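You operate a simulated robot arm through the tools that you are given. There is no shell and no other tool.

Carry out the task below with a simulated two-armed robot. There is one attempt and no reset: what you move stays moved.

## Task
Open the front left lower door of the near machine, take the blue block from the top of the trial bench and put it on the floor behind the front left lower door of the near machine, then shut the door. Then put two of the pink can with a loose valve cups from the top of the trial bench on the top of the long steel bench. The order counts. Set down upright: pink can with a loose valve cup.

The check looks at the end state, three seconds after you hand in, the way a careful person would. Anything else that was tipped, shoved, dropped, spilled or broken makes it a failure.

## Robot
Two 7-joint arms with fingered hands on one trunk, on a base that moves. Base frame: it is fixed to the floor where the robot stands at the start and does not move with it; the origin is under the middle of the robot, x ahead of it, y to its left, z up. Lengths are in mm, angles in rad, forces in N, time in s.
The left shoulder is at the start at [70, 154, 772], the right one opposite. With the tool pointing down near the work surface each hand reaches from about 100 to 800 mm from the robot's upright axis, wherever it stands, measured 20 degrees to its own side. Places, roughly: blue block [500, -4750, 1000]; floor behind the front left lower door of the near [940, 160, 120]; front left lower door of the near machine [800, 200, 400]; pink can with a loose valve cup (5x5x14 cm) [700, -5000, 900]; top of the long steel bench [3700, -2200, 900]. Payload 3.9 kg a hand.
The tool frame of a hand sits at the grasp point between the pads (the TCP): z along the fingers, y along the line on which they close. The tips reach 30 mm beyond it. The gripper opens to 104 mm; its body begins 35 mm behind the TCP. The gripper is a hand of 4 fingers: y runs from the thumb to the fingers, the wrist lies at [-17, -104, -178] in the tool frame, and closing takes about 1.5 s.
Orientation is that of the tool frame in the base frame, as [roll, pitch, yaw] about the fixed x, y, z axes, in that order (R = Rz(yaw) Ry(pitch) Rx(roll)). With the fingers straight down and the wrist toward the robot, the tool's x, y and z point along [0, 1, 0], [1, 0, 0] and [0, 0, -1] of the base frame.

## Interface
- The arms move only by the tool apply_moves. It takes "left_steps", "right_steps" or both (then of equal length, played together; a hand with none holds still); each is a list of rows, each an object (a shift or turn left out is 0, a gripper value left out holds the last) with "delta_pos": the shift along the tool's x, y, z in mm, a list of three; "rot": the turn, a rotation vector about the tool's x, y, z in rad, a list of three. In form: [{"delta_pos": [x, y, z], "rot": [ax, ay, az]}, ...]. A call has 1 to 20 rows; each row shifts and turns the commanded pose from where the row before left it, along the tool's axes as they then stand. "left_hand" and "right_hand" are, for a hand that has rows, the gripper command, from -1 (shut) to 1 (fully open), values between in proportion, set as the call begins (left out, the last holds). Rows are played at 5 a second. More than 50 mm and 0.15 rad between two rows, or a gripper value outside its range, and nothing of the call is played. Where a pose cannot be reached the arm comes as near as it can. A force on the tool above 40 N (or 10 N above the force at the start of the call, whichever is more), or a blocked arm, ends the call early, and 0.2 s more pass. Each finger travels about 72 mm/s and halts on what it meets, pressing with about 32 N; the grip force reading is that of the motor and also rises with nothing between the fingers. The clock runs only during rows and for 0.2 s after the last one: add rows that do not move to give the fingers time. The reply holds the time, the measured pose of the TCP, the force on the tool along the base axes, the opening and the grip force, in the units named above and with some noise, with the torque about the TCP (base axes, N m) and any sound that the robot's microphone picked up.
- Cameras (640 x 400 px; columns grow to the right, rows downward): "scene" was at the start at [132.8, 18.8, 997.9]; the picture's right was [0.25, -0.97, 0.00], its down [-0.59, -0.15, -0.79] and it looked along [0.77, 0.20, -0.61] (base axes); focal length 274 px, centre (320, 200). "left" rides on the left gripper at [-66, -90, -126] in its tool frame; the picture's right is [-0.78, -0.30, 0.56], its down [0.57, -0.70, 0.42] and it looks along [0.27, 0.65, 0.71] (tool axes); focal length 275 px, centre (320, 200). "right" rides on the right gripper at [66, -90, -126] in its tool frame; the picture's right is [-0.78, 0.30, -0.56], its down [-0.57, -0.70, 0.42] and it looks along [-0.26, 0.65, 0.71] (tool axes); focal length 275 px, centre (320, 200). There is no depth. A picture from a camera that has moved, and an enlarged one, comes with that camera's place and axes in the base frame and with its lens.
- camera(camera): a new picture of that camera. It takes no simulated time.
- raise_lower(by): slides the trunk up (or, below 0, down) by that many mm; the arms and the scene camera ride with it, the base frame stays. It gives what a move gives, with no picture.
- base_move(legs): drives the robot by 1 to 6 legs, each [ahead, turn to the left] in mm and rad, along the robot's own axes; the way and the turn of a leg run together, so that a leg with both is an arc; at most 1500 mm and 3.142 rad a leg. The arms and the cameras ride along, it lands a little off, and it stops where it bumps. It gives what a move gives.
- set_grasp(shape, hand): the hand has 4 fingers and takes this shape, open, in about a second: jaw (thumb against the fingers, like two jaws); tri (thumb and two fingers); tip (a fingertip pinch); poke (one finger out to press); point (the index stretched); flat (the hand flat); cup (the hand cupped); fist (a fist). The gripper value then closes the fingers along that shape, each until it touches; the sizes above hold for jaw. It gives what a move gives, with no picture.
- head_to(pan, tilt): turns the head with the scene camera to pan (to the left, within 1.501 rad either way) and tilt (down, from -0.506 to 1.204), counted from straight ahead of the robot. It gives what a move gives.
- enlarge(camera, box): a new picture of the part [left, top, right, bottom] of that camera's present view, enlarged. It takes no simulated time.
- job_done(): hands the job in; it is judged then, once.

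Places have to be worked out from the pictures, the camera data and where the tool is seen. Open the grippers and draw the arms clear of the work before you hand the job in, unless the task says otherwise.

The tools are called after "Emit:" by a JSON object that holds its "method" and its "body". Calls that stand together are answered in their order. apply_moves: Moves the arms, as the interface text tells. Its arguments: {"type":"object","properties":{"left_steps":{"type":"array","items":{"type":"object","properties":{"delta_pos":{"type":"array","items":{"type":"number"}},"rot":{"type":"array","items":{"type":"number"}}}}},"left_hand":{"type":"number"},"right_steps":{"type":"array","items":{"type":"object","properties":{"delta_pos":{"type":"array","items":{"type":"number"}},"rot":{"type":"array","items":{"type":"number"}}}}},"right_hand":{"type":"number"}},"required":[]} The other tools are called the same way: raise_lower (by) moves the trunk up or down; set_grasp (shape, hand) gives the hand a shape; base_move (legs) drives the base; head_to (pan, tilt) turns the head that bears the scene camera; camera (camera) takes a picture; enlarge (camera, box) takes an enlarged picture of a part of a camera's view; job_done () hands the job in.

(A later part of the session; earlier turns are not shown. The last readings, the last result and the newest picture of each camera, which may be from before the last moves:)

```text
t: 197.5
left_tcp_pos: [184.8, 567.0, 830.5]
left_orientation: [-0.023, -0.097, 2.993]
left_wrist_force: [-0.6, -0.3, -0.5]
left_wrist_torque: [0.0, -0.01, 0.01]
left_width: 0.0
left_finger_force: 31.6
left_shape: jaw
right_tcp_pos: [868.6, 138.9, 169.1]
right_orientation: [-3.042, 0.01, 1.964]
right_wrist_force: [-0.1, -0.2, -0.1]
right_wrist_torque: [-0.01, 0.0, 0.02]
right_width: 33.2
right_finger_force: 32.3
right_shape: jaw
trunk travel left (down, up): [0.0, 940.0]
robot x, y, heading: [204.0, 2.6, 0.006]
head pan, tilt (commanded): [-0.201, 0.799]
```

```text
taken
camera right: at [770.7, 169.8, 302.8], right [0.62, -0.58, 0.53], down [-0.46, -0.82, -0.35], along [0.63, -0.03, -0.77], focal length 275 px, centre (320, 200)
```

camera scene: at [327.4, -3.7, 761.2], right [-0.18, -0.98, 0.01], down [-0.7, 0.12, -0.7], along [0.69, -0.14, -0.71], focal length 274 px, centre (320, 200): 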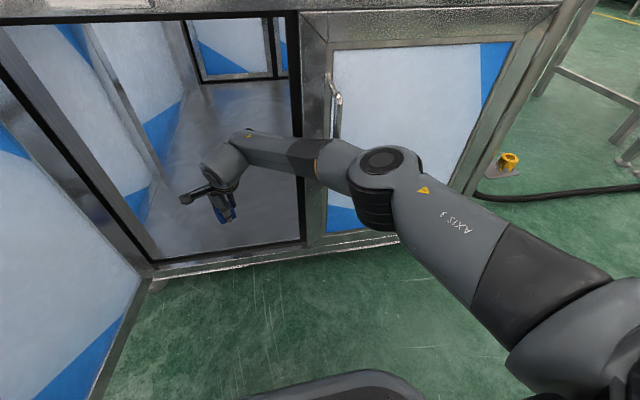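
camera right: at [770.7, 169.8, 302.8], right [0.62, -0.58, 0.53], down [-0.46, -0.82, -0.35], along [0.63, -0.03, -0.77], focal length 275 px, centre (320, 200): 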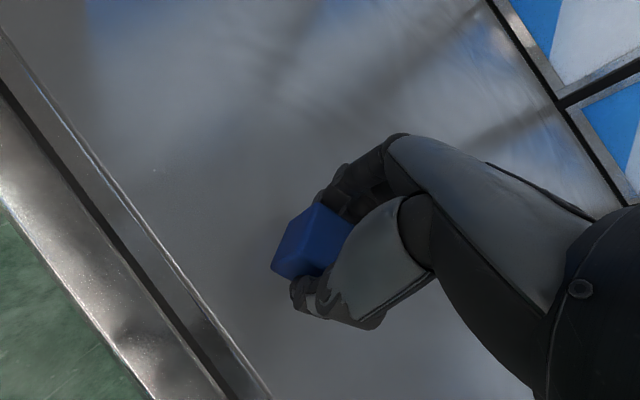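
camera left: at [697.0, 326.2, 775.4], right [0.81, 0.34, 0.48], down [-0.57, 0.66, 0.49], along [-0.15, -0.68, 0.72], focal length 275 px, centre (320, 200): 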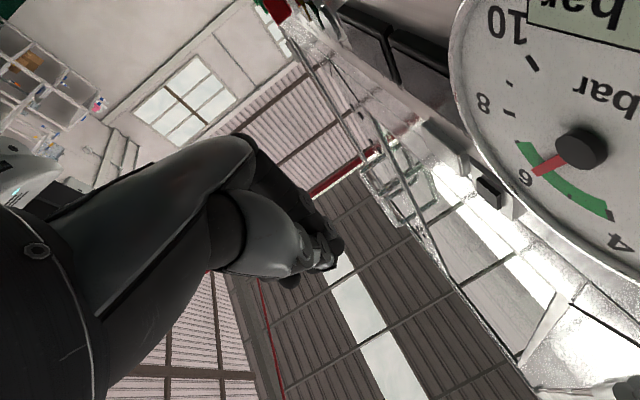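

No contact yet at z=169. I continue in 4 mm steps.

Emit:
{"method": "apply_moves", "body": {"right_steps": [{"delta_pos": [0, 0, 4]}, {"delta_pos": [0, 0, 0]}, {"delta_pos": [0, 0, 4]}, {"delta_pos": [0, 0, 0]}]}}

Emit:
{"method": "apply_moves", "body": {"right_steps": [{"delta_pos": [0, 0, 4]}, {"delta_pos": [0, 0, 0]}]}}

```text
t: 198.5
left_tcp_pos: [182.8, 566.0, 832.4]
left_orientation: [-0.029, -0.099, 2.994]
left_wrist_force: [-0.7, 0.2, 0.0]
left_wrist_torque: [0.01, -0.02, 0.01]
left_width: 0.0
left_finger_force: 32.0
left_shape: jaw
right_tcp_pos: [869.4, 135.6, 164.4]
right_orientation: [-3.047, 0.008, 1.961]
right_wrist_force: [-0.8, 4.6, 26.4]
right_wrist_torque: [0.28, -0.45, 0.1]
right_width: 35.3
right_finger_force: 31.4
right_shape: jaw
trunk travel left (down, up): [0.0, 940.0]
robot x, y, heading: [203.9, 8.7, 0.003]
head pan, tilt (commanded): [-0.201, 0.799]
```

```text
t: 199.1
left_tcp_pos: [181.2, 565.3, 832.2]
left_orientation: [-0.03, -0.097, 2.997]
left_wrist_force: [0.6, -0.3, 0.7]
left_wrist_torque: [0.01, -0.02, -0.03]
left_width: 0.0
left_finger_force: 31.9
left_shape: jaw
right_tcp_pos: [869.7, 137.6, 164.4]
right_orientation: [-3.053, 0.007, 1.962]
right_wrist_force: [-0.1, -2.1, 39.8]
right_wrist_torque: [0.12, -0.34, -0.04]
right_width: 36.1
right_finger_force: 31.6
right_shape: jaw
trunk travel left (down, up): [0.0, 940.0]
robot x, y, heading: [207.3, 5.4, 0.005]
head pan, tilt (commanded): [-0.201, 0.799]
```

The block stands on the floor (40 N at z≈164). I relieve the pressure by a few millimetres and open the hand.

Emit:
{"method": "apply_moves", "body": {"right_steps": [{"delta_pos": [0, 0, -4]}, {"delta_pos": [0, 0, -3]}, {"delta_pos": [0, 0, 0]}]}}

Emit:
{"method": "apply_moves", "body": {"right_steps": [{"delta_pos": [0, 0, 0]}, {"delta_pos": [0, 0, 0]}, {"delta_pos": [0, 0, 0]}, {"delta_pos": [0, 0, 0]}, {"delta_pos": [0, 0, 0]}, {"delta_pos": [0, 0, 0]}], "right_hand": 0.7}}

Emit:
{"method": "camera", "body": {"camera": "right"}}

```text
t: 199.9
left_tcp_pos: [183.7, 565.6, 830.3]
left_orientation: [-0.03, -0.098, 2.995]
left_wrist_force: [0.2, 0.5, 0.5]
left_wrist_torque: [0.0, 0.01, 0.04]
left_width: 0.2
left_finger_force: 32.6
left_shape: jaw
right_tcp_pos: [868.2, 137.2, 163.6]
right_orientation: [-3.042, 0.01, 1.963]
right_wrist_force: [8.8, -1.3, 16.9]
right_wrist_torque: [0.11, -0.53, -0.1]
right_width: 35.6
right_finger_force: 31.7
right_shape: jaw
trunk travel left (down, up): [0.0, 940.0]
robot x, y, heading: [203.1, 3.1, 0.007]
head pan, tilt (commanded): [-0.201, 0.799]
```

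```text
t: 201.3
left_tcp_pos: [184.6, 565.9, 831.7]
left_orientation: [-0.029, -0.1, 2.995]
left_wrist_force: [-0.8, -0.1, 0.4]
left_wrist_torque: [0.0, -0.02, 0.01]
left_width: 0.0
left_finger_force: 32.0
left_shape: jaw
right_tcp_pos: [867.8, 136.8, 164.5]
right_orientation: [-3.042, 0.008, 1.962]
right_wrist_force: [-2.8, 2.1, 12.8]
right_wrist_torque: [0.23, -0.52, 0.1]
right_width: 86.5
right_finger_force: 0.0
right_shape: jaw
trunk travel left (down, up): [0.0, 940.0]
robot x, y, heading: [201.5, 8.5, 0.008]
head pan, tilt (commanded): [-0.201, 0.799]
```

```text
taken
camera right: at [770.1, 168.9, 298.3], right [0.62, -0.58, 0.53], down [-0.46, -0.81, -0.35], along [0.63, -0.03, -0.77], focal length 275 px, centre (320, 200)
```

right: 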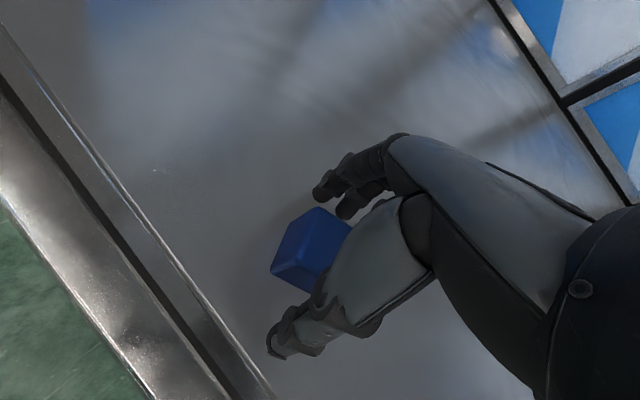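

The hand is open and the block stands free between the fingers. I lift the hand straight up.

Emit:
{"method": "apply_moves", "body": {"right_steps": [{"delta_pos": [0, 0, -15]}, {"delta_pos": [0, 0, -25]}, {"delta_pos": [0, 0, -25]}, {"delta_pos": [0, 0, -25]}, {"delta_pos": [0, 0, -25]}]}}

Emit:
{"method": "camera", "body": {"camera": "right"}}

Emit:
{"method": "camera", "body": {"camera": "scene"}}

```text
t: 202.7
left_tcp_pos: [181.0, 565.1, 833.0]
left_orientation: [-0.026, -0.099, 2.994]
left_wrist_force: [0.1, -0.2, -0.1]
left_wrist_torque: [0.01, 0.04, 0.01]
left_width: 0.0
left_finger_force: 32.3
left_shape: jaw
right_tcp_pos: [849.4, 162.3, 262.3]
right_orientation: [-3.01, -0.006, 2.009]
right_wrist_force: [0.2, -0.1, 0.8]
right_wrist_torque: [-0.02, -0.01, 0.0]
right_width: 88.3
right_finger_force: 0.2
right_shape: jaw
trunk travel left (down, up): [0.0, 940.0]
robot x, y, heading: [200.0, 4.0, 0.009]
head pan, tilt (commanded): [-0.201, 0.799]
stopped in row 5 (right hand): the arm was blocked; the commanded pose is now the measured one
```

```text
taken
camera right: at [755.4, 191.0, 399.3], right [0.66, -0.55, 0.51], down [-0.44, -0.83, -0.33], along [0.61, 0.0, -0.79], focal length 275 px, centre (320, 200)
```

right: 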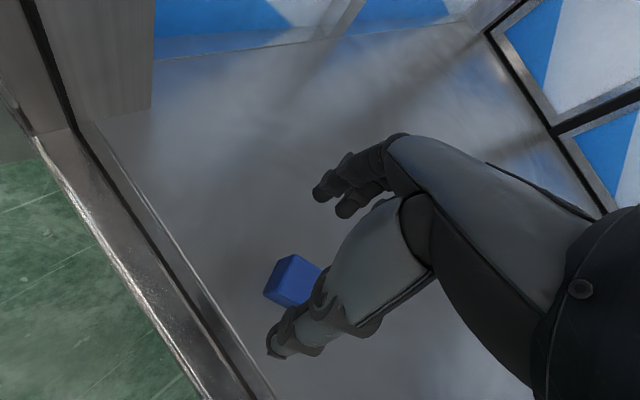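

```text
taken
camera scene: at [327.7, -10.8, 762.8], right [-0.19, -0.98, 0.0], down [-0.7, 0.13, -0.7], along [0.69, -0.13, -0.72], focal length 274 px, centre (320, 200)
```

scene: 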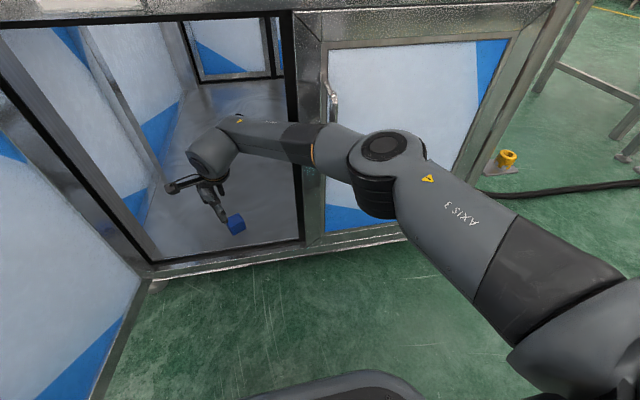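

The block stands on the compartment floor near [865, 135]. I withdraw the open hand back out over the sill the way it came.

Emit:
{"method": "apply_moves", "body": {"right_steps": [{"delta_pos": [10.3, -38.3, -10]}, {"delta_pos": [10.3, -38.3, -10]}, {"delta_pos": [10.3, -38.3, -10]}, {"delta_pos": [10.3, -38.3, -10]}]}}

Emit:
{"method": "camera", "body": {"camera": "right"}}

Emit:
{"method": "camera", "body": {"camera": "scene"}}

```text
t: 203.7
left_tcp_pos: [183.9, 566.6, 831.3]
left_orientation: [-0.027, -0.102, 2.995]
left_wrist_force: [-0.2, 0.7, 1.4]
left_wrist_torque: [0.01, -0.02, -0.02]
left_width: 0.1
left_finger_force: 32.2
left_shape: jaw
right_tcp_pos: [705.9, 138.1, 323.6]
right_orientation: [-3.019, -0.005, 1.998]
right_wrist_force: [-0.6, 0.5, -0.4]
right_wrist_torque: [0.0, -0.02, 0.01]
right_width: 88.5
right_finger_force: 0.1
right_shape: jaw
trunk travel left (down, up): [0.0, 940.0]
robot x, y, heading: [202.2, 7.5, 0.001]
head pan, tilt (commanded): [-0.201, 0.799]
```

```text
taken
camera right: at [610.3, 164.6, 460.0], right [0.65, -0.56, 0.51], down [-0.44, -0.83, -0.34], along [0.61, -0.01, -0.79], focal length 275 px, centre (320, 200)
```

right: 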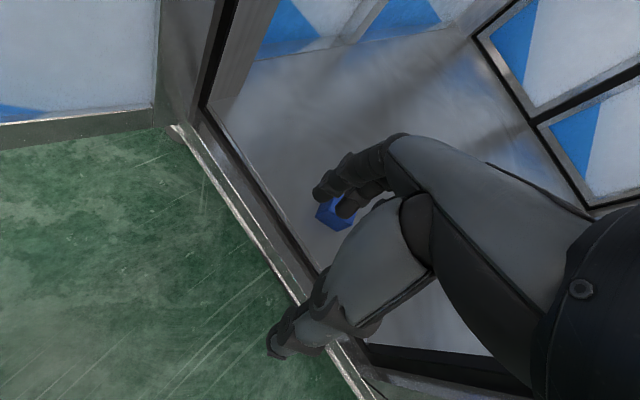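

```text
taken
camera scene: at [330.1, -11.8, 760.8], right [-0.19, -0.98, 0.0], down [-0.7, 0.14, -0.7], along [0.68, -0.14, -0.72], focal length 274 px, centre (320, 200)
```

scene: 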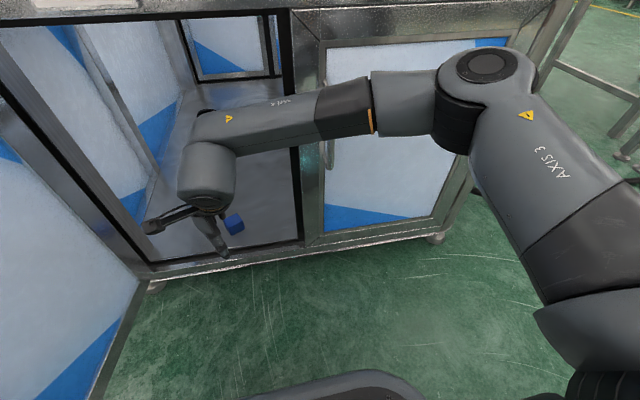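

The block is standing well inside. I back the base straight out, then clear the right hand away to the right.

Emit:
{"method": "base_move", "body": {"legs": [[-300, 0]]}}

Emit:
{"method": "apply_moves", "body": {"right_steps": [{"delta_pos": [-40, 0, -25]}, {"delta_pos": [-40, 0, -25]}, {"delta_pos": [-40, 0, -25]}, {"delta_pos": [-40, 0, -25]}, {"delta_pos": [-40, -10, -20]}, {"delta_pos": [-40, -10, -15]}, {"delta_pos": [-40, -10, -10]}, {"delta_pos": [-40, -10, -10]}]}}

Emit:
{"method": "head_to", "body": {"pan": 0.3, "tilt": 0.6}}

Emit:
{"method": "camera", "body": {"camera": "scene"}}

```text
t: 205.7
left_tcp_pos: [-115.7, 563.4, 830.1]
left_orientation: [-0.026, -0.102, 2.993]
left_wrist_force: [-0.3, -0.5, -0.7]
left_wrist_torque: [0.01, -0.01, 0.02]
left_width: 0.1
left_finger_force: 31.8
left_shape: jaw
right_tcp_pos: [405.0, 134.4, 321.4]
right_orientation: [-3.016, -0.005, 2.0]
right_wrist_force: [0.1, -0.4, 0.2]
right_wrist_torque: [-0.03, 0.02, 0.02]
right_width: 88.4
right_finger_force: 0.1
right_shape: jaw
trunk travel left (down, up): [0.0, 940.0]
robot x, y, heading: [-95.3, 1.1, 0.009]
head pan, tilt (commanded): [-0.201, 0.799]
```

```text
t: 207.5
left_tcp_pos: [-114.6, 562.9, 831.8]
left_orientation: [-0.026, -0.101, 2.994]
left_wrist_force: [-0.1, 0.7, 0.4]
left_wrist_torque: [0.0, -0.01, 0.02]
left_width: 0.2
left_finger_force: 32.2
left_shape: jaw
right_tcp_pos: [520.2, -165.2, 480.7]
right_orientation: [-3.014, -0.004, 2.003]
right_wrist_force: [0.2, 0.4, -0.8]
right_wrist_torque: [0.0, -0.03, 0.03]
right_width: 88.2
right_finger_force: 0.0
right_shape: jaw
trunk travel left (down, up): [0.0, 940.0]
robot x, y, heading: [-99.8, 1.2, 0.011]
head pan, tilt (commanded): [-0.201, 0.799]
```

```text
t: 208.4
left_tcp_pos: [-115.8, 563.7, 830.9]
left_orientation: [-0.026, -0.102, 2.996]
left_wrist_force: [-0.6, 0.6, 0.3]
left_wrist_torque: [0.03, 0.04, -0.03]
left_width: 0.0
left_finger_force: 32.2
left_shape: jaw
right_tcp_pos: [518.6, -163.7, 479.0]
right_orientation: [-3.016, -0.006, 2.0]
right_wrist_force: [-0.1, 0.0, 0.8]
right_wrist_torque: [-0.01, 0.04, 0.01]
right_width: 88.2
right_finger_force: 0.1
right_shape: jaw
trunk travel left (down, up): [0.0, 940.0]
robot x, y, heading: [-98.5, 1.9, 0.004]
head pan, tilt (commanded): [0.3, 0.6]
```

```text
taken
camera scene: at [35.1, 28.2, 777.4], right [0.3, -0.95, 0.0], down [-0.54, -0.17, -0.82], along [0.79, 0.25, -0.57], focal length 274 px, centre (320, 200)
```

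scene: 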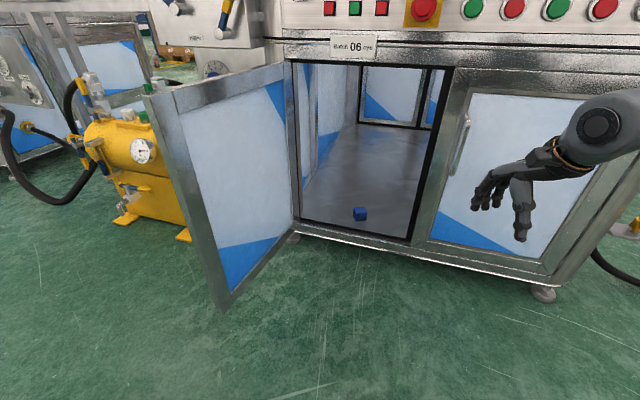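

The block stands clearly on the compartment floor. Now I turn the left hand to point forward so it can push the door shut from outside.

Emit:
{"method": "apply_moves", "body": {"left_steps": [{"delta_pos": [-26.8, 0, 0.5], "rot": [0, -0.149, 0]}, {"delta_pos": [-26.8, 0, 0.5], "rot": [0, -0.149, 0]}, {"delta_pos": [-26.8, 0, 0.5], "rot": [0, -0.149, 0]}, {"delta_pos": [-26.8, 0, 0.5], "rot": [0, -0.149, 0]}, {"delta_pos": [-26.8, 0, 0.5], "rot": [0, -0.149, 0]}, {"delta_pos": [-26.8, 0, 0.5], "rot": [0, -0.149, 0]}, {"delta_pos": [-26.8, 0, 0.5], "rot": [0, -0.149, 0]}, {"delta_pos": [-26.8, 0, 0.5], "rot": [0, -0.149, 0]}, {"delta_pos": [-26.8, 0, 0.5], "rot": [0, -0.149, 0]}, {"delta_pos": [-26.8, 0, 0.5], "rot": [0, -0.149, 0]}]}}

Emit:
{"method": "head_to", "body": {"pan": 0.8, "tilt": 0.5}}

Emit:
{"method": "camera", "body": {"camera": "scene"}}

```text
t: 210.6
left_tcp_pos: [60.9, 542.0, 663.1]
left_orientation: [-2.278, -1.536, -1.013]
left_wrist_force: [0.4, -0.7, -0.6]
left_wrist_torque: [-0.01, 0.02, 0.02]
left_width: 0.0
left_finger_force: 32.0
left_shape: jaw
right_tcp_pos: [519.1, -162.8, 480.0]
right_orientation: [-3.015, -0.006, 2.002]
right_wrist_force: [1.5, 0.1, -0.6]
right_wrist_torque: [0.02, -0.02, -0.05]
right_width: 88.3
right_finger_force: 0.1
right_shape: jaw
trunk travel left (down, up): [0.0, 940.0]
robot x, y, heading: [-97.3, 8.4, 0.012]
head pan, tilt (commanded): [0.3, 0.6]
```

```text
t: 211.6
left_tcp_pos: [61.4, 541.2, 663.9]
left_orientation: [-2.236, -1.54, -1.055]
left_wrist_force: [0.5, -1.1, -0.2]
left_wrist_torque: [0.01, 0.03, -0.01]
left_width: 0.0
left_finger_force: 32.3
left_shape: jaw
right_tcp_pos: [520.3, -164.3, 479.9]
right_orientation: [-3.014, -0.006, 2.001]
right_wrist_force: [0.1, 0.1, -0.6]
right_wrist_torque: [0.0, -0.01, 0.01]
right_width: 88.3
right_finger_force: 0.0
right_shape: jaw
trunk travel left (down, up): [0.0, 940.0]
robot x, y, heading: [-98.1, 6.3, 0.002]
head pan, tilt (commanded): [0.799, 0.499]
```

```text
taken
camera scene: at [13.8, 67.1, 786.5], right [0.72, -0.69, 0.0], down [-0.33, -0.35, -0.88], along [0.61, 0.63, -0.48], focal length 274 px, centre (320, 200)
```

scene: 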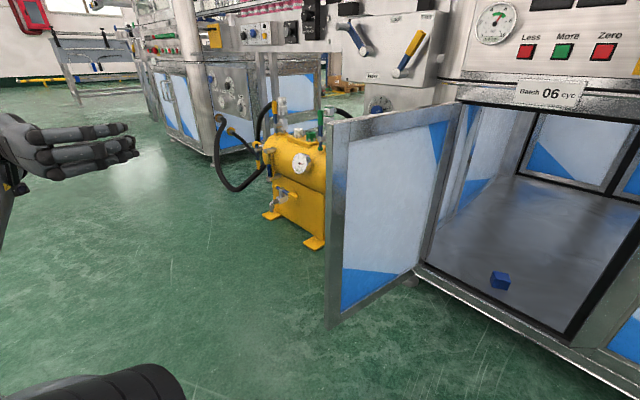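

The left hand points forward at the door's outer side. I move it down and forward, staying left of the door and its handle.

Emit:
{"method": "apply_moves", "body": {"left_steps": [{"delta_pos": [-26.7, -9, 29.8]}, {"delta_pos": [-26.7, -9, 29.8]}, {"delta_pos": [-26.7, -9, 29.8]}, {"delta_pos": [-26.7, -9, 29.8]}, {"delta_pos": [-26.7, -9, 29.8]}, {"delta_pos": [-26.7, -9, 29.8]}, {"delta_pos": [-26.7, -9, 29.8]}, {"delta_pos": [-26.7, -9, 29.8]}, {"delta_pos": [-26.7, -9, 29.8]}, {"delta_pos": [-26.7, -9, 29.8]}, {"delta_pos": [-26.7, -9, 29.8]}]}}

Emit:
{"method": "camera", "body": {"camera": "scene"}}

Emit:
{"method": "camera", "body": {"camera": "left"}}

```text
t: 214.0
left_tcp_pos: [395.4, 600.1, 365.4]
left_orientation: [-2.21, -1.536, -1.081]
left_wrist_force: [0.5, 0.5, 0.4]
left_wrist_torque: [0.02, 0.01, 0.05]
left_width: 0.1
left_finger_force: 32.0
left_shape: jaw
right_tcp_pos: [520.0, -164.5, 479.8]
right_orientation: [-3.017, -0.005, 2.001]
right_wrist_force: [0.0, -0.3, -0.2]
right_wrist_torque: [-0.02, -0.01, -0.02]
right_width: 88.1
right_finger_force: 0.1
right_shape: jaw
trunk travel left (down, up): [0.0, 940.0]
robot x, y, heading: [-95.5, 6.4, 0.009]
head pan, tilt (commanded): [0.799, 0.499]
```

```text
taken
camera scene: at [13.7, 67.1, 786.5], right [0.72, -0.69, 0.0], down [-0.33, -0.35, -0.88], along [0.61, 0.63, -0.48], focal length 274 px, centre (320, 200)
```

scene: 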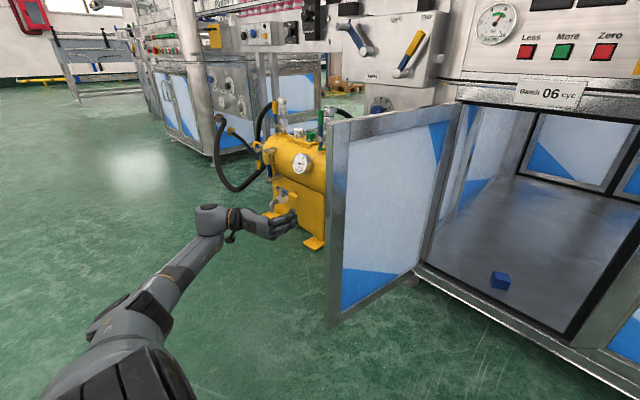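

```text
taken
camera left: at [283.7, 707.9, 303.2], right [0.58, 0.23, -0.78], down [0.53, 0.61, 0.58], along [0.61, -0.75, 0.23], focal length 275 px, centre (320, 200)
```

left: 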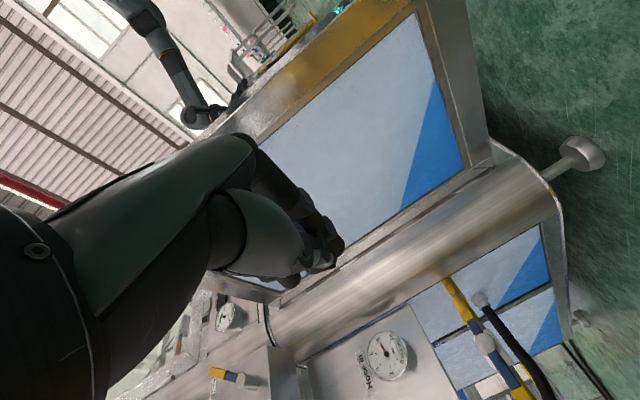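

The hand is beside the door's outer face, below the handle. I lower it slightly and push the door toward closing in small steps.

Emit:
{"method": "apply_moves", "body": {"left_steps": [{"delta_pos": [-9, 23.4, 12.4]}, {"delta_pos": [-9, 23.4, 12.4]}, {"delta_pos": [-9, 23.4, 12.4]}, {"delta_pos": [-9, 23.4, 12.4]}, {"delta_pos": [0, 16, 1]}, {"delta_pos": [0, 16, 1]}, {"delta_pos": [0, 16, 1]}, {"delta_pos": [0, 16, 1]}, {"delta_pos": [0, 16, 1]}, {"delta_pos": [0, 16, 1]}, {"delta_pos": [0, 16, 1]}, {"delta_pos": [0, 16, 1]}, {"delta_pos": [0, 16, 1]}, {"delta_pos": [0, 16, 1]}]}}

Emit:
{"method": "camera", "body": {"camera": "scene"}}

```text
t: 217.0
left_tcp_pos: [415.3, 340.5, 323.3]
left_orientation: [-2.259, -1.537, -1.031]
left_wrist_force: [0.1, 0.1, 0.0]
left_wrist_torque: [0.06, 0.0, 0.02]
left_width: 0.0
left_finger_force: 31.9
left_shape: jaw
right_tcp_pos: [520.3, -163.9, 478.8]
right_orientation: [-3.015, -0.005, 2.001]
right_wrist_force: [0.9, 1.1, -0.8]
right_wrist_torque: [-0.02, -0.02, 0.01]
right_width: 88.3
right_finger_force: 0.1
right_shape: jaw
trunk travel left (down, up): [0.0, 940.0]
robot x, y, heading: [-96.5, 2.4, 0.005]
head pan, tilt (commanded): [0.799, 0.499]
```

```text
taken
camera scene: at [13.8, 67.2, 786.5], right [0.72, -0.69, 0.0], down [-0.33, -0.35, -0.88], along [0.61, 0.63, -0.48], focal length 274 px, centre (320, 200)
```

scene: 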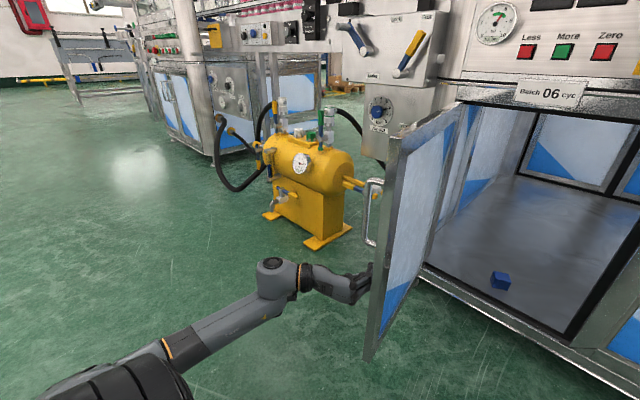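

The door follows smoothly. I continue pushing along its arc.

Emit:
{"method": "apply_moves", "body": {"left_steps": [{"delta_pos": [0, 18.7, 8.2]}, {"delta_pos": [0, 18.7, 8.2]}, {"delta_pos": [0, 18.7, 8.2]}, {"delta_pos": [0, 18.7, 8.2]}, {"delta_pos": [0, 18.7, 8.2]}, {"delta_pos": [0, 18.7, 8.2]}, {"delta_pos": [0, 13, 11.6]}, {"delta_pos": [0, 13, 11.6]}, {"delta_pos": [0, 13, 11.6]}, {"delta_pos": [0, 13, 11.6]}, {"delta_pos": [0, 13, 11.6]}, {"delta_pos": [0, 13, 11.6]}, {"delta_pos": [0, 13, 11.6]}]}}

Emit:
{"method": "camera", "body": {"camera": "scene"}}

```text
t: 219.8
left_tcp_pos: [513.7, 121.5, 314.2]
left_orientation: [-2.211, -1.536, -1.08]
left_wrist_force: [-0.8, 0.4, -0.3]
left_wrist_torque: [0.01, 0.03, 0.0]
left_width: 0.0
left_finger_force: 31.9
left_shape: jaw
right_tcp_pos: [519.4, -164.5, 479.6]
right_orientation: [-3.015, -0.005, 2.002]
right_wrist_force: [-0.6, 0.9, -0.4]
right_wrist_torque: [-0.01, -0.04, 0.02]
right_width: 88.1
right_finger_force: 0.1
right_shape: jaw
trunk travel left (down, up): [0.0, 940.0]
robot x, y, heading: [-98.6, 2.0, 0.009]
head pan, tilt (commanded): [0.799, 0.499]
```

```text
taken
camera scene: at [13.8, 67.1, 786.5], right [0.72, -0.69, 0.0], down [-0.33, -0.35, -0.88], along [0.61, 0.63, -0.48], focal length 274 px, centre (320, 200)
```

scene: 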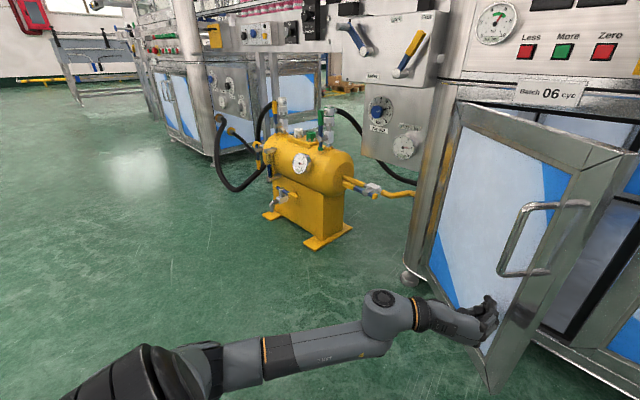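

Going well. I keep pushing toward closed.

Emit:
{"method": "apply_moves", "body": {"left_steps": [{"delta_pos": [0, 9.8, 18]}, {"delta_pos": [0, 9.8, 18]}, {"delta_pos": [0, 9.8, 18]}, {"delta_pos": [0, 9.8, 18]}, {"delta_pos": [0, 9.8, 18]}, {"delta_pos": [0, 9.8, 18]}, {"delta_pos": [0, 2, 12]}, {"delta_pos": [0, 2, 12]}, {"delta_pos": [0, 2, 12]}, {"delta_pos": [0, 2, 12]}]}}

Emit:
{"method": "head_to", "body": {"pan": 0.2, "tilt": 0.6}}

Emit:
{"method": "camera", "body": {"camera": "scene"}}

```text
t: 222.0
left_tcp_pos: [659.6, 30.8, 308.6]
left_orientation: [-2.188, -1.537, -1.102]
left_wrist_force: [-0.3, 0.6, 1.0]
left_wrist_torque: [-0.04, 0.01, -0.01]
left_width: 0.0
left_finger_force: 31.9
left_shape: jaw
right_tcp_pos: [520.2, -164.3, 479.9]
right_orientation: [-3.015, -0.007, 2.001]
right_wrist_force: [0.4, -0.1, -0.1]
right_wrist_torque: [0.01, 0.03, 0.01]
right_width: 88.4
right_finger_force: 0.1
right_shape: jaw
trunk travel left (down, up): [0.0, 940.0]
robot x, y, heading: [-97.1, 4.1, 0.01]
head pan, tilt (commanded): [0.799, 0.499]
```

```text
t: 223.0
left_tcp_pos: [657.7, 30.9, 309.6]
left_orientation: [-2.223, -1.538, -1.067]
left_wrist_force: [-0.2, 0.7, 0.1]
left_wrist_torque: [0.0, 0.0, 0.04]
left_width: 0.1
left_finger_force: 32.5
left_shape: jaw
right_tcp_pos: [521.5, -165.2, 480.0]
right_orientation: [-3.014, -0.006, 2.001]
right_wrist_force: [0.3, -0.3, 0.4]
right_wrist_torque: [-0.01, 0.04, 0.0]
right_width: 88.3
right_finger_force: 0.0
right_shape: jaw
trunk travel left (down, up): [0.0, 940.0]
robot x, y, heading: [-96.5, 2.9, 0.008]
head pan, tilt (commanded): [0.201, 0.6]
```

```text
taken
camera scene: at [37.4, 19.7, 777.4], right [0.21, -0.98, 0.0], down [-0.55, -0.12, -0.83], along [0.81, 0.17, -0.56], focal length 274 px, centre (320, 200)
```

scene: 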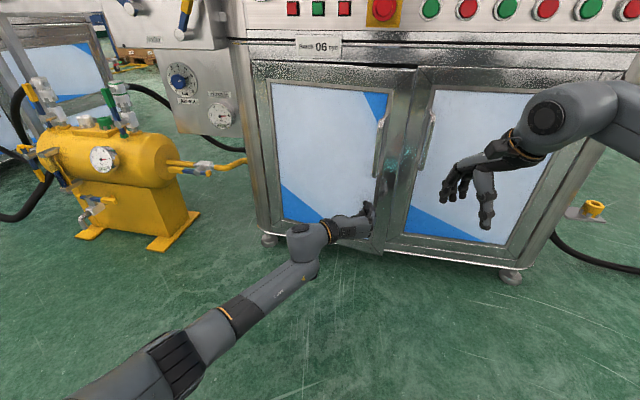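

Nearly shut. I push on slowly until the door meets the frame.

Emit:
{"method": "apply_moves", "body": {"left_steps": [{"delta_pos": [0, 0, 10]}, {"delta_pos": [0, 0, 10]}, {"delta_pos": [0, 0, 10]}, {"delta_pos": [0, 0, 8]}, {"delta_pos": [0, 0, 8]}, {"delta_pos": [0, 0, 8]}, {"delta_pos": [0, 0, 8]}]}}

Emit:
{"method": "enlarge", "body": {"camera": "scene", "box": [230, 40, 470, 270]}}

```text
t: 224.6
left_tcp_pos: [718.8, 22.5, 307.9]
left_orientation: [-2.209, -1.534, -1.081]
left_wrist_force: [0.9, 0.2, 0.6]
left_wrist_torque: [-0.02, 0.0, -0.01]
left_width: 0.1
left_finger_force: 32.0
left_shape: jaw
right_tcp_pos: [519.5, -164.7, 480.1]
right_orientation: [-3.014, -0.005, 2.0]
right_wrist_force: [0.4, -0.5, -0.2]
right_wrist_torque: [0.02, 0.0, -0.02]
right_width: 88.5
right_finger_force: 0.1
right_shape: jaw
trunk travel left (down, up): [0.0, 940.0]
robot x, y, heading: [-98.1, 4.6, 0.006]
head pan, tilt (commanded): [0.201, 0.6]
```

```text
1.74 times, centred on (350, 155) of scene
camera zoom: at [37.4, 19.6, 777.4], right [0.21, -0.98, 0.0], down [-0.55, -0.12, -0.82], along [0.81, 0.17, -0.57], focal length 476 px, centre (268, 278)
```

zoom: 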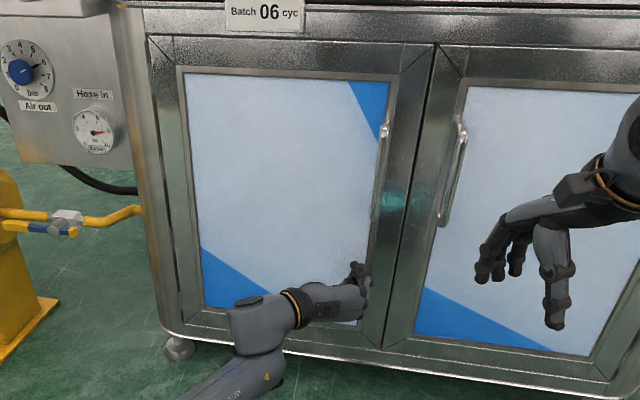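

It looks nearly flush. I press a few millimetres more until I feel the stop.

Emit:
{"method": "apply_moves", "body": {"left_steps": [{"delta_pos": [0, 0, 5]}, {"delta_pos": [0, 0, 5]}, {"delta_pos": [0, 0, 4]}]}}

Emit:
{"method": "apply_moves", "body": {"left_steps": [{"delta_pos": [0, 0, 4]}, {"delta_pos": [0, 0, 4]}, {"delta_pos": [0, 0, 0]}]}}

Emit:
{"method": "enlarge", "body": {"camera": "scene", "box": [330, 40, 450, 270]}}

```text
t: 225.5
left_tcp_pos: [730.8, 20.0, 307.1]
left_orientation: [-2.21, -1.536, -1.086]
left_wrist_force: [-9.3, -1.0, 2.1]
left_wrist_torque: [0.0, -0.19, -0.01]
left_width: 0.0
left_finger_force: 31.8
left_shape: jaw
right_tcp_pos: [519.2, -163.0, 480.4]
right_orientation: [-3.016, -0.007, 2.004]
right_wrist_force: [-0.2, 1.1, 0.0]
right_wrist_torque: [0.05, 0.01, -0.01]
right_width: 88.5
right_finger_force: 0.0
right_shape: jaw
trunk travel left (down, up): [0.0, 940.0]
robot x, y, heading: [-102.4, 2.6, 0.011]
head pan, tilt (commanded): [0.201, 0.6]
stopped in row 3 (left hand): the force on the tool passed its limit at 44 N (the readings are from after the stop); the commanded pose is now the measured one
```

```text
t: 225.9
left_tcp_pos: [729.8, 15.9, 302.5]
left_orientation: [-2.338, -1.538, -0.971]
left_wrist_force: [-12.3, -1.5, 3.7]
left_wrist_torque: [0.0, -0.24, -0.06]
left_width: 0.0
left_finger_force: 32.3
left_shape: jaw
left hand out of reach, approached as far as the arm can: row 2
right_tcp_pos: [518.4, -161.8, 478.5]
right_orientation: [-3.014, -0.005, 2.006]
right_wrist_force: [-0.2, -0.3, 0.3]
right_wrist_torque: [-0.04, 0.01, -0.01]
right_width: 88.4
right_finger_force: 0.1
right_shape: jaw
trunk travel left (down, up): [0.0, 940.0]
robot x, y, heading: [-97.9, 1.1, 0.015]
head pan, tilt (commanded): [0.201, 0.6]
stopped in row 2 (left hand): the force on the tool passed its limit at 54 N (the readings are from after the stop); the commanded pose is now the measured one
```

```text
1.74 times, centred on (390, 155) of scene
camera zoom: at [35.2, 20.4, 777.4], right [0.21, -0.98, 0.0], down [-0.55, -0.12, -0.83], along [0.81, 0.17, -0.56], focal length 476 px, centre (198, 278)
```

zoom: 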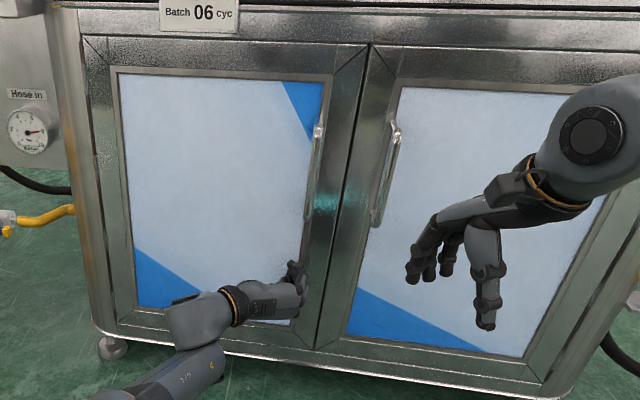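

The door is firmly shut. I draw the left hand back and check that it stays closed.

Emit:
{"method": "apply_moves", "body": {"left_steps": [{"delta_pos": [0, 0, -20]}, {"delta_pos": [0, 0, -40]}, {"delta_pos": [0, 0, -40]}, {"delta_pos": [0, 0, -40]}, {"delta_pos": [10, -10, -40]}]}}

Emit:
{"method": "camera", "body": {"camera": "scene"}}

Emit:
{"method": "enlarge", "body": {"camera": "scene", "box": [330, 40, 450, 270]}}

```text
t: 227.1
left_tcp_pos: [554.5, 56.6, 317.9]
left_orientation: [-2.449, -1.536, -0.854]
left_wrist_force: [0.5, 0.0, -1.4]
left_wrist_torque: [-0.01, 0.01, 0.01]
left_width: 0.0
left_finger_force: 32.0
left_shape: jaw
right_tcp_pos: [519.8, -161.7, 479.6]
right_orientation: [-3.013, -0.003, 2.007]
right_wrist_force: [1.3, 0.2, 1.0]
right_wrist_torque: [0.01, 0.0, 0.02]
right_width: 88.3
right_finger_force: 0.1
right_shape: jaw
trunk travel left (down, up): [0.0, 940.0]
robot x, y, heading: [-97.9, 3.4, 0.011]
head pan, tilt (commanded): [0.201, 0.6]
```

```text
taken
camera scene: at [36.0, 20.4, 777.4], right [0.21, -0.98, 0.0], down [-0.55, -0.12, -0.82], along [0.81, 0.17, -0.57], focal length 274 px, centre (320, 200)
```

scene: 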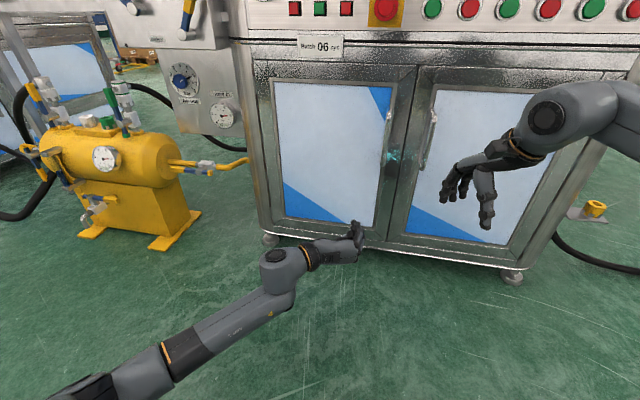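

```text
1.74 times, centred on (390, 155) of scene
camera zoom: at [36.0, 20.4, 777.4], right [0.21, -0.98, 0.0], down [-0.55, -0.12, -0.82], along [0.81, 0.17, -0.57], focal length 476 px, centre (198, 278)
```

zoom: 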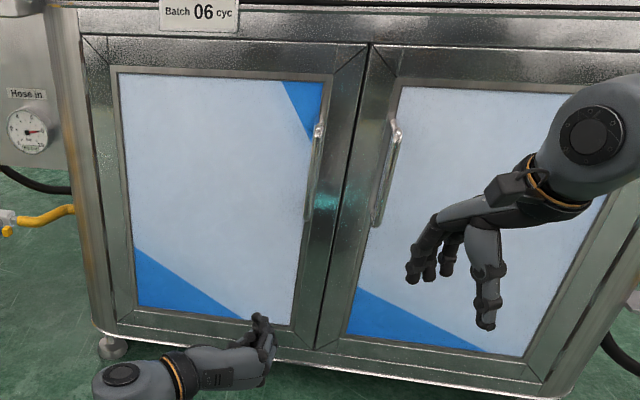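

The door stays shut with the block inside. Now the cans: I draw both hands back toward the body and raise the trunk for driving.

Emit:
{"method": "apply_moves", "body": {"left_steps": [{"delta_pos": [25.6, -21.2, -26.2]}, {"delta_pos": [25.6, -21.2, -26.2]}, {"delta_pos": [25.6, -21.2, -26.2]}, {"delta_pos": [25.6, -21.2, -26.2]}, {"delta_pos": [25.6, -21.2, -26.2]}, {"delta_pos": [25.6, -21.2, -26.2]}, {"delta_pos": [25.6, -21.2, -26.2]}, {"delta_pos": [25.6, -21.2, -26.2]}, {"delta_pos": [25.6, -21.2, -26.2]}], "right_steps": [{"delta_pos": [11, -41.7, 5.3]}, {"delta_pos": [11, -41.7, 5.3]}, {"delta_pos": [11, -41.7, 5.3]}, {"delta_pos": [0, 0, 0]}, {"delta_pos": [0, 0, 0]}, {"delta_pos": [0, 0, 0]}, {"delta_pos": [0, 0, 0]}, {"delta_pos": [0, 0, 0]}, {"delta_pos": [0, 0, 0]}]}}

Emit:
{"method": "base_move", "body": {"legs": [[-250, 0]]}}

Emit:
{"method": "raise_lower", "body": {"by": 350}}

Emit:
{"method": "camera", "body": {"camera": "scene"}}

```text
t: 229.1
left_tcp_pos: [358.7, 276.5, 557.9]
left_orientation: [-2.454, -1.536, -0.849]
left_wrist_force: [-0.6, -1.0, -0.5]
left_wrist_torque: [-0.02, 0.04, -0.02]
left_width: 0.0
left_finger_force: 31.7
left_shape: jaw
right_tcp_pos: [390.2, -184.7, 481.2]
right_orientation: [-3.013, -0.006, 2.007]
right_wrist_force: [-0.4, -0.4, 0.7]
right_wrist_torque: [-0.01, 0.03, -0.01]
right_width: 88.6
right_finger_force: 0.0
right_shape: jaw
trunk travel left (down, up): [0.0, 940.0]
robot x, y, heading: [-98.9, 4.8, 0.011]
head pan, tilt (commanded): [0.201, 0.6]
```

```text
t: 230.9
left_tcp_pos: [109.7, 273.2, 558.1]
left_orientation: [-2.39, -1.537, -0.912]
left_wrist_force: [0.5, 0.5, 0.7]
left_wrist_torque: [0.0, -0.01, -0.02]
left_width: 0.1
left_finger_force: 31.9
left_shape: jaw
right_tcp_pos: [142.5, -188.8, 481.2]
right_orientation: [-3.014, -0.005, 2.007]
right_wrist_force: [-1.0, -0.4, 0.0]
right_wrist_torque: [0.0, 0.01, -0.01]
right_width: 88.1
right_finger_force: 0.1
right_shape: jaw
trunk travel left (down, up): [0.0, 940.0]
robot x, y, heading: [-348.1, 1.6, 0.015]
head pan, tilt (commanded): [0.201, 0.6]
```

```text
t: 234.3
left_tcp_pos: [110.4, 274.8, 908.9]
left_orientation: [-2.432, -1.538, -0.87]
left_wrist_force: [0.7, -0.8, -0.1]
left_wrist_torque: [0.03, 0.03, -0.01]
left_width: 0.0
left_finger_force: 32.1
left_shape: jaw
right_tcp_pos: [143.1, -188.5, 830.2]
right_orientation: [-3.014, -0.006, 2.005]
right_wrist_force: [-0.8, -0.5, -1.0]
right_wrist_torque: [-0.01, 0.03, 0.02]
right_width: 88.3
right_finger_force: 0.0
right_shape: jaw
trunk travel left (down, up): [-350.0, 590.0]
robot x, y, heading: [-350.0, 0.7, 0.011]
head pan, tilt (commanded): [0.201, 0.6]
```

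```text
taken
camera scene: at [-212.7, 17.4, 1127.3], right [0.21, -0.98, 0.0], down [-0.55, -0.12, -0.82], along [0.81, 0.17, -0.57], focal length 274 px, centre (320, 200)
```

scene: 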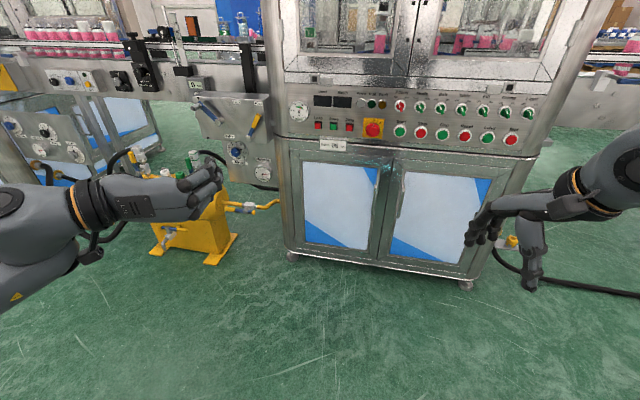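

Both doors are shut and the machine looks as it was. I raise the trunk further and drive back along the known way to the trial bench.

Emit:
{"method": "raise_lower", "body": {"by": 250}}

Emit:
{"method": "base_move", "body": {"legs": [[0, -1.582], [1500, 0], [1200, 0], [0, 0.56], [1420, 0]]}}

Emit:
{"method": "head_to", "body": {"pan": 0.5, "tilt": 0.4}}

Emit:
{"method": "camera", "body": {"camera": "scene"}}

```text
t: 236.9
left_tcp_pos: [111.2, 273.8, 1158.7]
left_orientation: [-2.406, -1.536, -0.896]
left_wrist_force: [-0.5, 0.6, -0.2]
left_wrist_torque: [0.0, 0.0, 0.03]
left_width: 0.1
left_finger_force: 32.2
left_shape: jaw
right_tcp_pos: [141.9, -188.8, 1079.9]
right_orientation: [-3.013, -0.005, 2.006]
right_wrist_force: [-0.4, 0.6, 0.7]
right_wrist_torque: [0.0, 0.0, 0.02]
right_width: 88.1
right_finger_force: 0.0
right_shape: jaw
trunk travel left (down, up): [-600.0, 340.0]
robot x, y, heading: [-350.9, -1.4, 0.012]
head pan, tilt (commanded): [0.201, 0.6]
```

```text
t: 262.0
left_tcp_pos: [912.3, -4121.5, 1158.3]
left_orientation: [-2.388, -1.538, -1.926]
left_wrist_force: [-0.5, 0.8, -0.2]
left_wrist_torque: [-0.01, -0.02, -0.02]
left_width: 0.1
left_finger_force: 32.2
left_shape: jaw
right_tcp_pos: [538.2, -4396.1, 1080.6]
right_orientation: [-3.012, -0.006, 0.999]
right_wrist_force: [-0.4, 0.2, -0.3]
right_wrist_torque: [-0.02, 0.02, -0.03]
right_width: 88.2
right_finger_force: 0.0
right_shape: jaw
trunk travel left (down, up): [-600.0, 340.0]
robot x, y, heading: [438.3, -3878.1, -0.995]
head pan, tilt (commanded): [0.201, 0.6]
```

```text
t: 262.8
left_tcp_pos: [912.9, -4121.3, 1157.0]
left_orientation: [-2.368, -1.537, -1.946]
left_wrist_force: [-0.1, 0.3, -0.5]
left_wrist_torque: [0.01, 0.01, -0.04]
left_width: 0.0
left_finger_force: 32.1
left_shape: jaw
right_tcp_pos: [537.9, -4394.3, 1079.8]
right_orientation: [-3.014, -0.005, 0.995]
right_wrist_force: [0.5, -0.4, 0.0]
right_wrist_torque: [-0.02, 0.0, 0.01]
right_width: 88.1
right_finger_force: 0.1
right_shape: jaw
trunk travel left (down, up): [-600.0, 340.0]
robot x, y, heading: [436.6, -3878.1, -0.997]
head pan, tilt (commanded): [0.499, 0.4]
```

```text
taken
camera scene: at [543.8, -3968.0, 1395.6], right [-0.48, -0.88, 0.0], down [-0.34, 0.19, -0.92], along [0.81, -0.44, -0.39], focal length 274 px, centre (320, 200)
```

scene: 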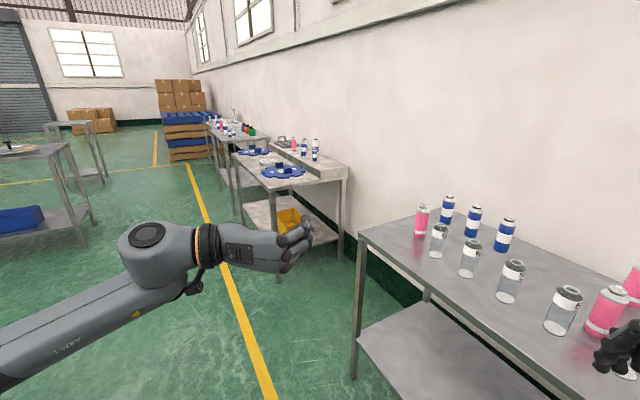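

From here the left end of the bench is visible. I zoom in on the third pink can and its surroundings.

Emit:
{"method": "enlarge", "body": {"camera": "scene", "box": [380, 180, 540, 310]}}

Emit:
{"method": "enlarge", "body": {"camera": "scene", "box": [200, 100, 360, 230]}}

```text
3.08 times, centred on (460, 245) of scene
camera zoom: at [543.8, -3968.0, 1395.6], right [-0.48, -0.88, 0.0], down [-0.34, 0.19, -0.92], along [0.81, -0.44, -0.39], focal length 842 px, centre (-111, 62)
```

zoom: 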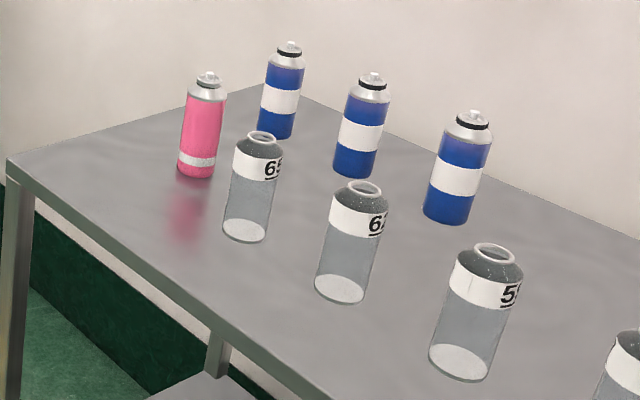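

```text
3.08 times, centred on (280, 165) of scene
camera zoom: at [543.8, -3968.0, 1395.6], right [-0.48, -0.88, 0.0], down [-0.34, 0.19, -0.92], along [0.81, -0.44, -0.39], focal length 842 px, centre (443, 308)
```

zoom: 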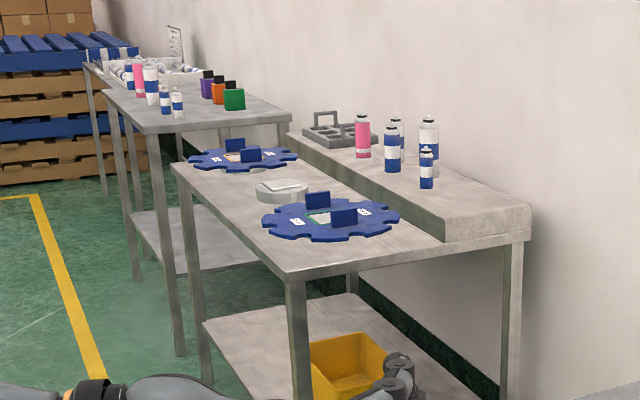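

The third pink can stands free at the left end near [1186, -4765]. Plan: right hand takes the back can at about [657, -5005] approaching low and slightly from the right, left hand takes the left-end can. I turn the right hand to point forward now, away from the bench.

Emit:
{"method": "apply_moves", "body": {"right_steps": [{"rot": [-0.0754, -0.0831, -0.0933]}, {"rot": [-0.0754, -0.0831, -0.0933]}, {"rot": [-0.0754, -0.0831, -0.0933]}, {"rot": [-0.0754, -0.0831, -0.0933]}, {"rot": [-0.0754, -0.0831, -0.0933]}, {"rot": [-0.0754, -0.0831, -0.0933]}, {"rot": [-0.0754, -0.0831, -0.0933]}, {"rot": [-0.0754, -0.0831, -0.0933]}, {"rot": [-0.0754, -0.0831, -0.0933]}, {"rot": [-0.0754, -0.0831, -0.0933]}, {"rot": [-0.0754, -0.0831, -0.0933]}, {"rot": [-0.0754, -0.0831, -0.0933]}, {"rot": [-0.0754, -0.0831, -0.0933]}], "right_hand": 1}}

Emit:
{"method": "head_to", "body": {"pan": -0.4, "tilt": 0.5}}

Emit:
{"method": "camera", "body": {"camera": "scene"}}

```text
t: 265.6
left_tcp_pos: [911.8, -4121.9, 1159.1]
left_orientation: [-2.351, -1.536, -1.961]
left_wrist_force: [-0.2, 0.4, -1.3]
left_wrist_torque: [0.04, -0.01, -0.01]
left_width: 0.0
left_finger_force: 31.4
left_shape: jaw
right_tcp_pos: [590.3, -4356.4, 1048.6]
right_orientation: [2.891, 0.962, 1.913]
right_wrist_force: [0.0, 0.1, -0.2]
right_wrist_torque: [0.0, 0.01, 0.0]
right_width: 104.0
right_finger_force: 0.1
right_shape: jaw
right hand out of reach, approached as far as the arm can: row 2, 3, 4, 5, 6, 7, 8, 9, 10, 11, 13
trunk travel left (down, up): [-600.0, 340.0]
robot x, y, heading: [438.1, -3874.9, -0.994]
head pan, tilt (commanded): [0.499, 0.4]
```

```text
t: 266.8
left_tcp_pos: [912.5, -4121.7, 1157.2]
left_orientation: [-2.36, -1.536, -1.952]
left_wrist_force: [0.9, -1.3, -0.2]
left_wrist_torque: [-0.02, -0.01, 0.02]
left_width: 0.0
left_finger_force: 31.7
left_shape: jaw
right_tcp_pos: [592.2, -4357.4, 1048.7]
right_orientation: [2.889, 0.959, 1.907]
right_wrist_force: [-0.6, 0.3, -0.7]
right_wrist_torque: [0.03, 0.01, 0.0]
right_width: 103.9
right_finger_force: 0.1
right_shape: jaw
trunk travel left (down, up): [-600.0, 340.0]
robot x, y, heading: [439.3, -3877.1, -0.996]
head pan, tilt (commanded): [-0.4, 0.499]
```

```text
taken
camera scene: at [478.4, -4013.3, 1386.5], right [-0.98, -0.17, 0.0], down [-0.08, 0.47, -0.88], along [0.15, -0.86, -0.48], focal length 274 px, centre (320, 200)
```

scene: 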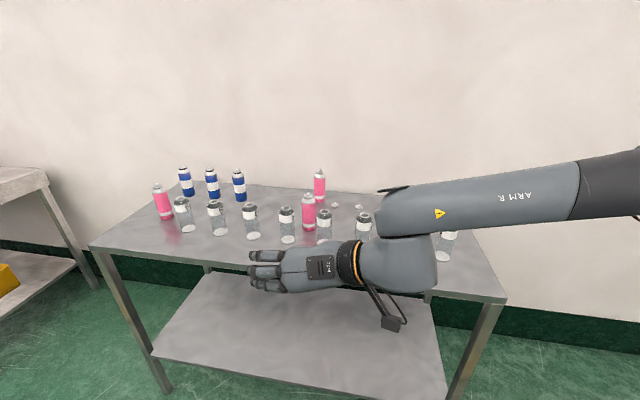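

The right hand points forward and slightly down, close enough; I will finish its turn once it is extended. I move the base to stand in front of the pink cans at x≈640, still away from the bench.

Emit:
{"method": "base_move", "body": {"legs": [[0, 0.449], [236, 0], [0, -1.024]]}}

Emit:
{"method": "head_to", "body": {"pan": 0.0, "tilt": 0.6}}

Emit:
{"method": "camera", "body": {"camera": "scene"}}

Emit:
{"method": "enlarge", "body": {"camera": "scene", "box": [220, 110, 420, 250]}}

```text
t: 272.5
left_tcp_pos: [902.1, -4463.6, 1157.8]
left_orientation: [-2.392, -1.538, -2.498]
left_wrist_force: [-0.7, -0.1, 0.5]
left_wrist_torque: [-0.01, -0.02, -0.01]
left_width: 0.0
left_finger_force: 32.2
left_shape: jaw
right_tcp_pos: [505.2, -4484.3, 1048.3]
right_orientation: [2.893, 0.961, 1.333]
right_wrist_force: [0.4, 0.0, 0.2]
right_wrist_torque: [0.01, 0.03, 0.01]
right_width: 104.2
right_finger_force: 0.0
right_shape: jaw
trunk travel left (down, up): [-600.0, 340.0]
robot x, y, heading: [633.8, -4004.5, -1.581]
head pan, tilt (commanded): [-0.4, 0.499]
```

```text
t: 273.3
left_tcp_pos: [901.6, -4463.4, 1159.0]
left_orientation: [-2.394, -1.538, -2.497]
left_wrist_force: [0.1, 0.0, -0.1]
left_wrist_torque: [-0.04, 0.0, 0.02]
left_width: 0.0
left_finger_force: 32.3
left_shape: jaw
right_tcp_pos: [506.1, -4484.2, 1049.0]
right_orientation: [2.891, 0.961, 1.332]
right_wrist_force: [-0.4, 0.5, 0.0]
right_wrist_torque: [0.0, -0.01, 0.0]
right_width: 104.0
right_finger_force: 0.0
right_shape: jaw
trunk travel left (down, up): [-600.0, 340.0]
robot x, y, heading: [637.0, -3998.2, -1.58]
head pan, tilt (commanded): [0.0, 0.6]
```

```text
taken
camera scene: at [634.5, -4141.7, 1377.4], right [-1.0, 0.01, 0.0], down [0.0, 0.56, -0.83], along [0.0, -0.83, -0.56], focal length 274 px, centre (320, 200)
```

scene: 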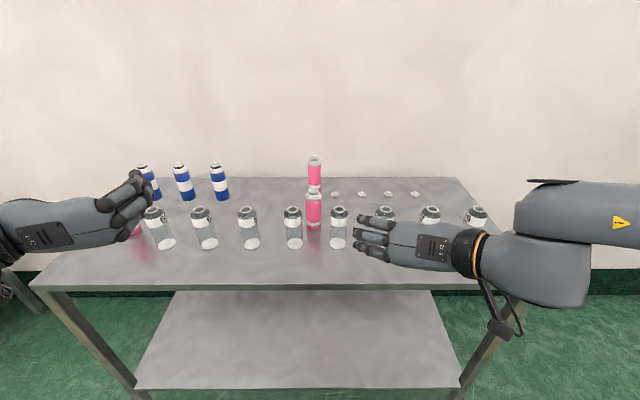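

```text
2.86 times, centred on (320, 180) of scene
camera zoom: at [634.5, -4141.7, 1377.4], right [-1.0, 0.01, 0.0], down [0.0, 0.56, -0.83], along [0.0, -0.83, -0.56], focal length 782 px, centre (320, 257)
```

zoom: 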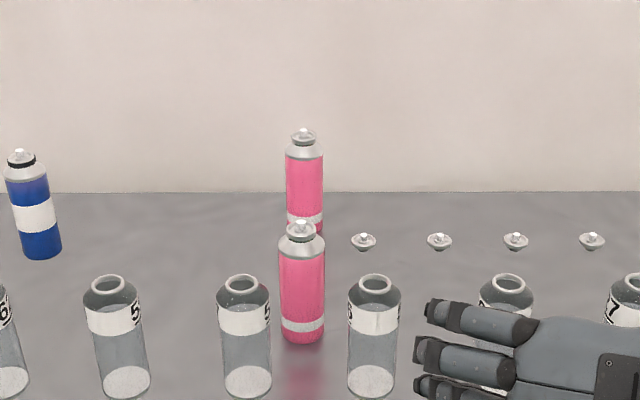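

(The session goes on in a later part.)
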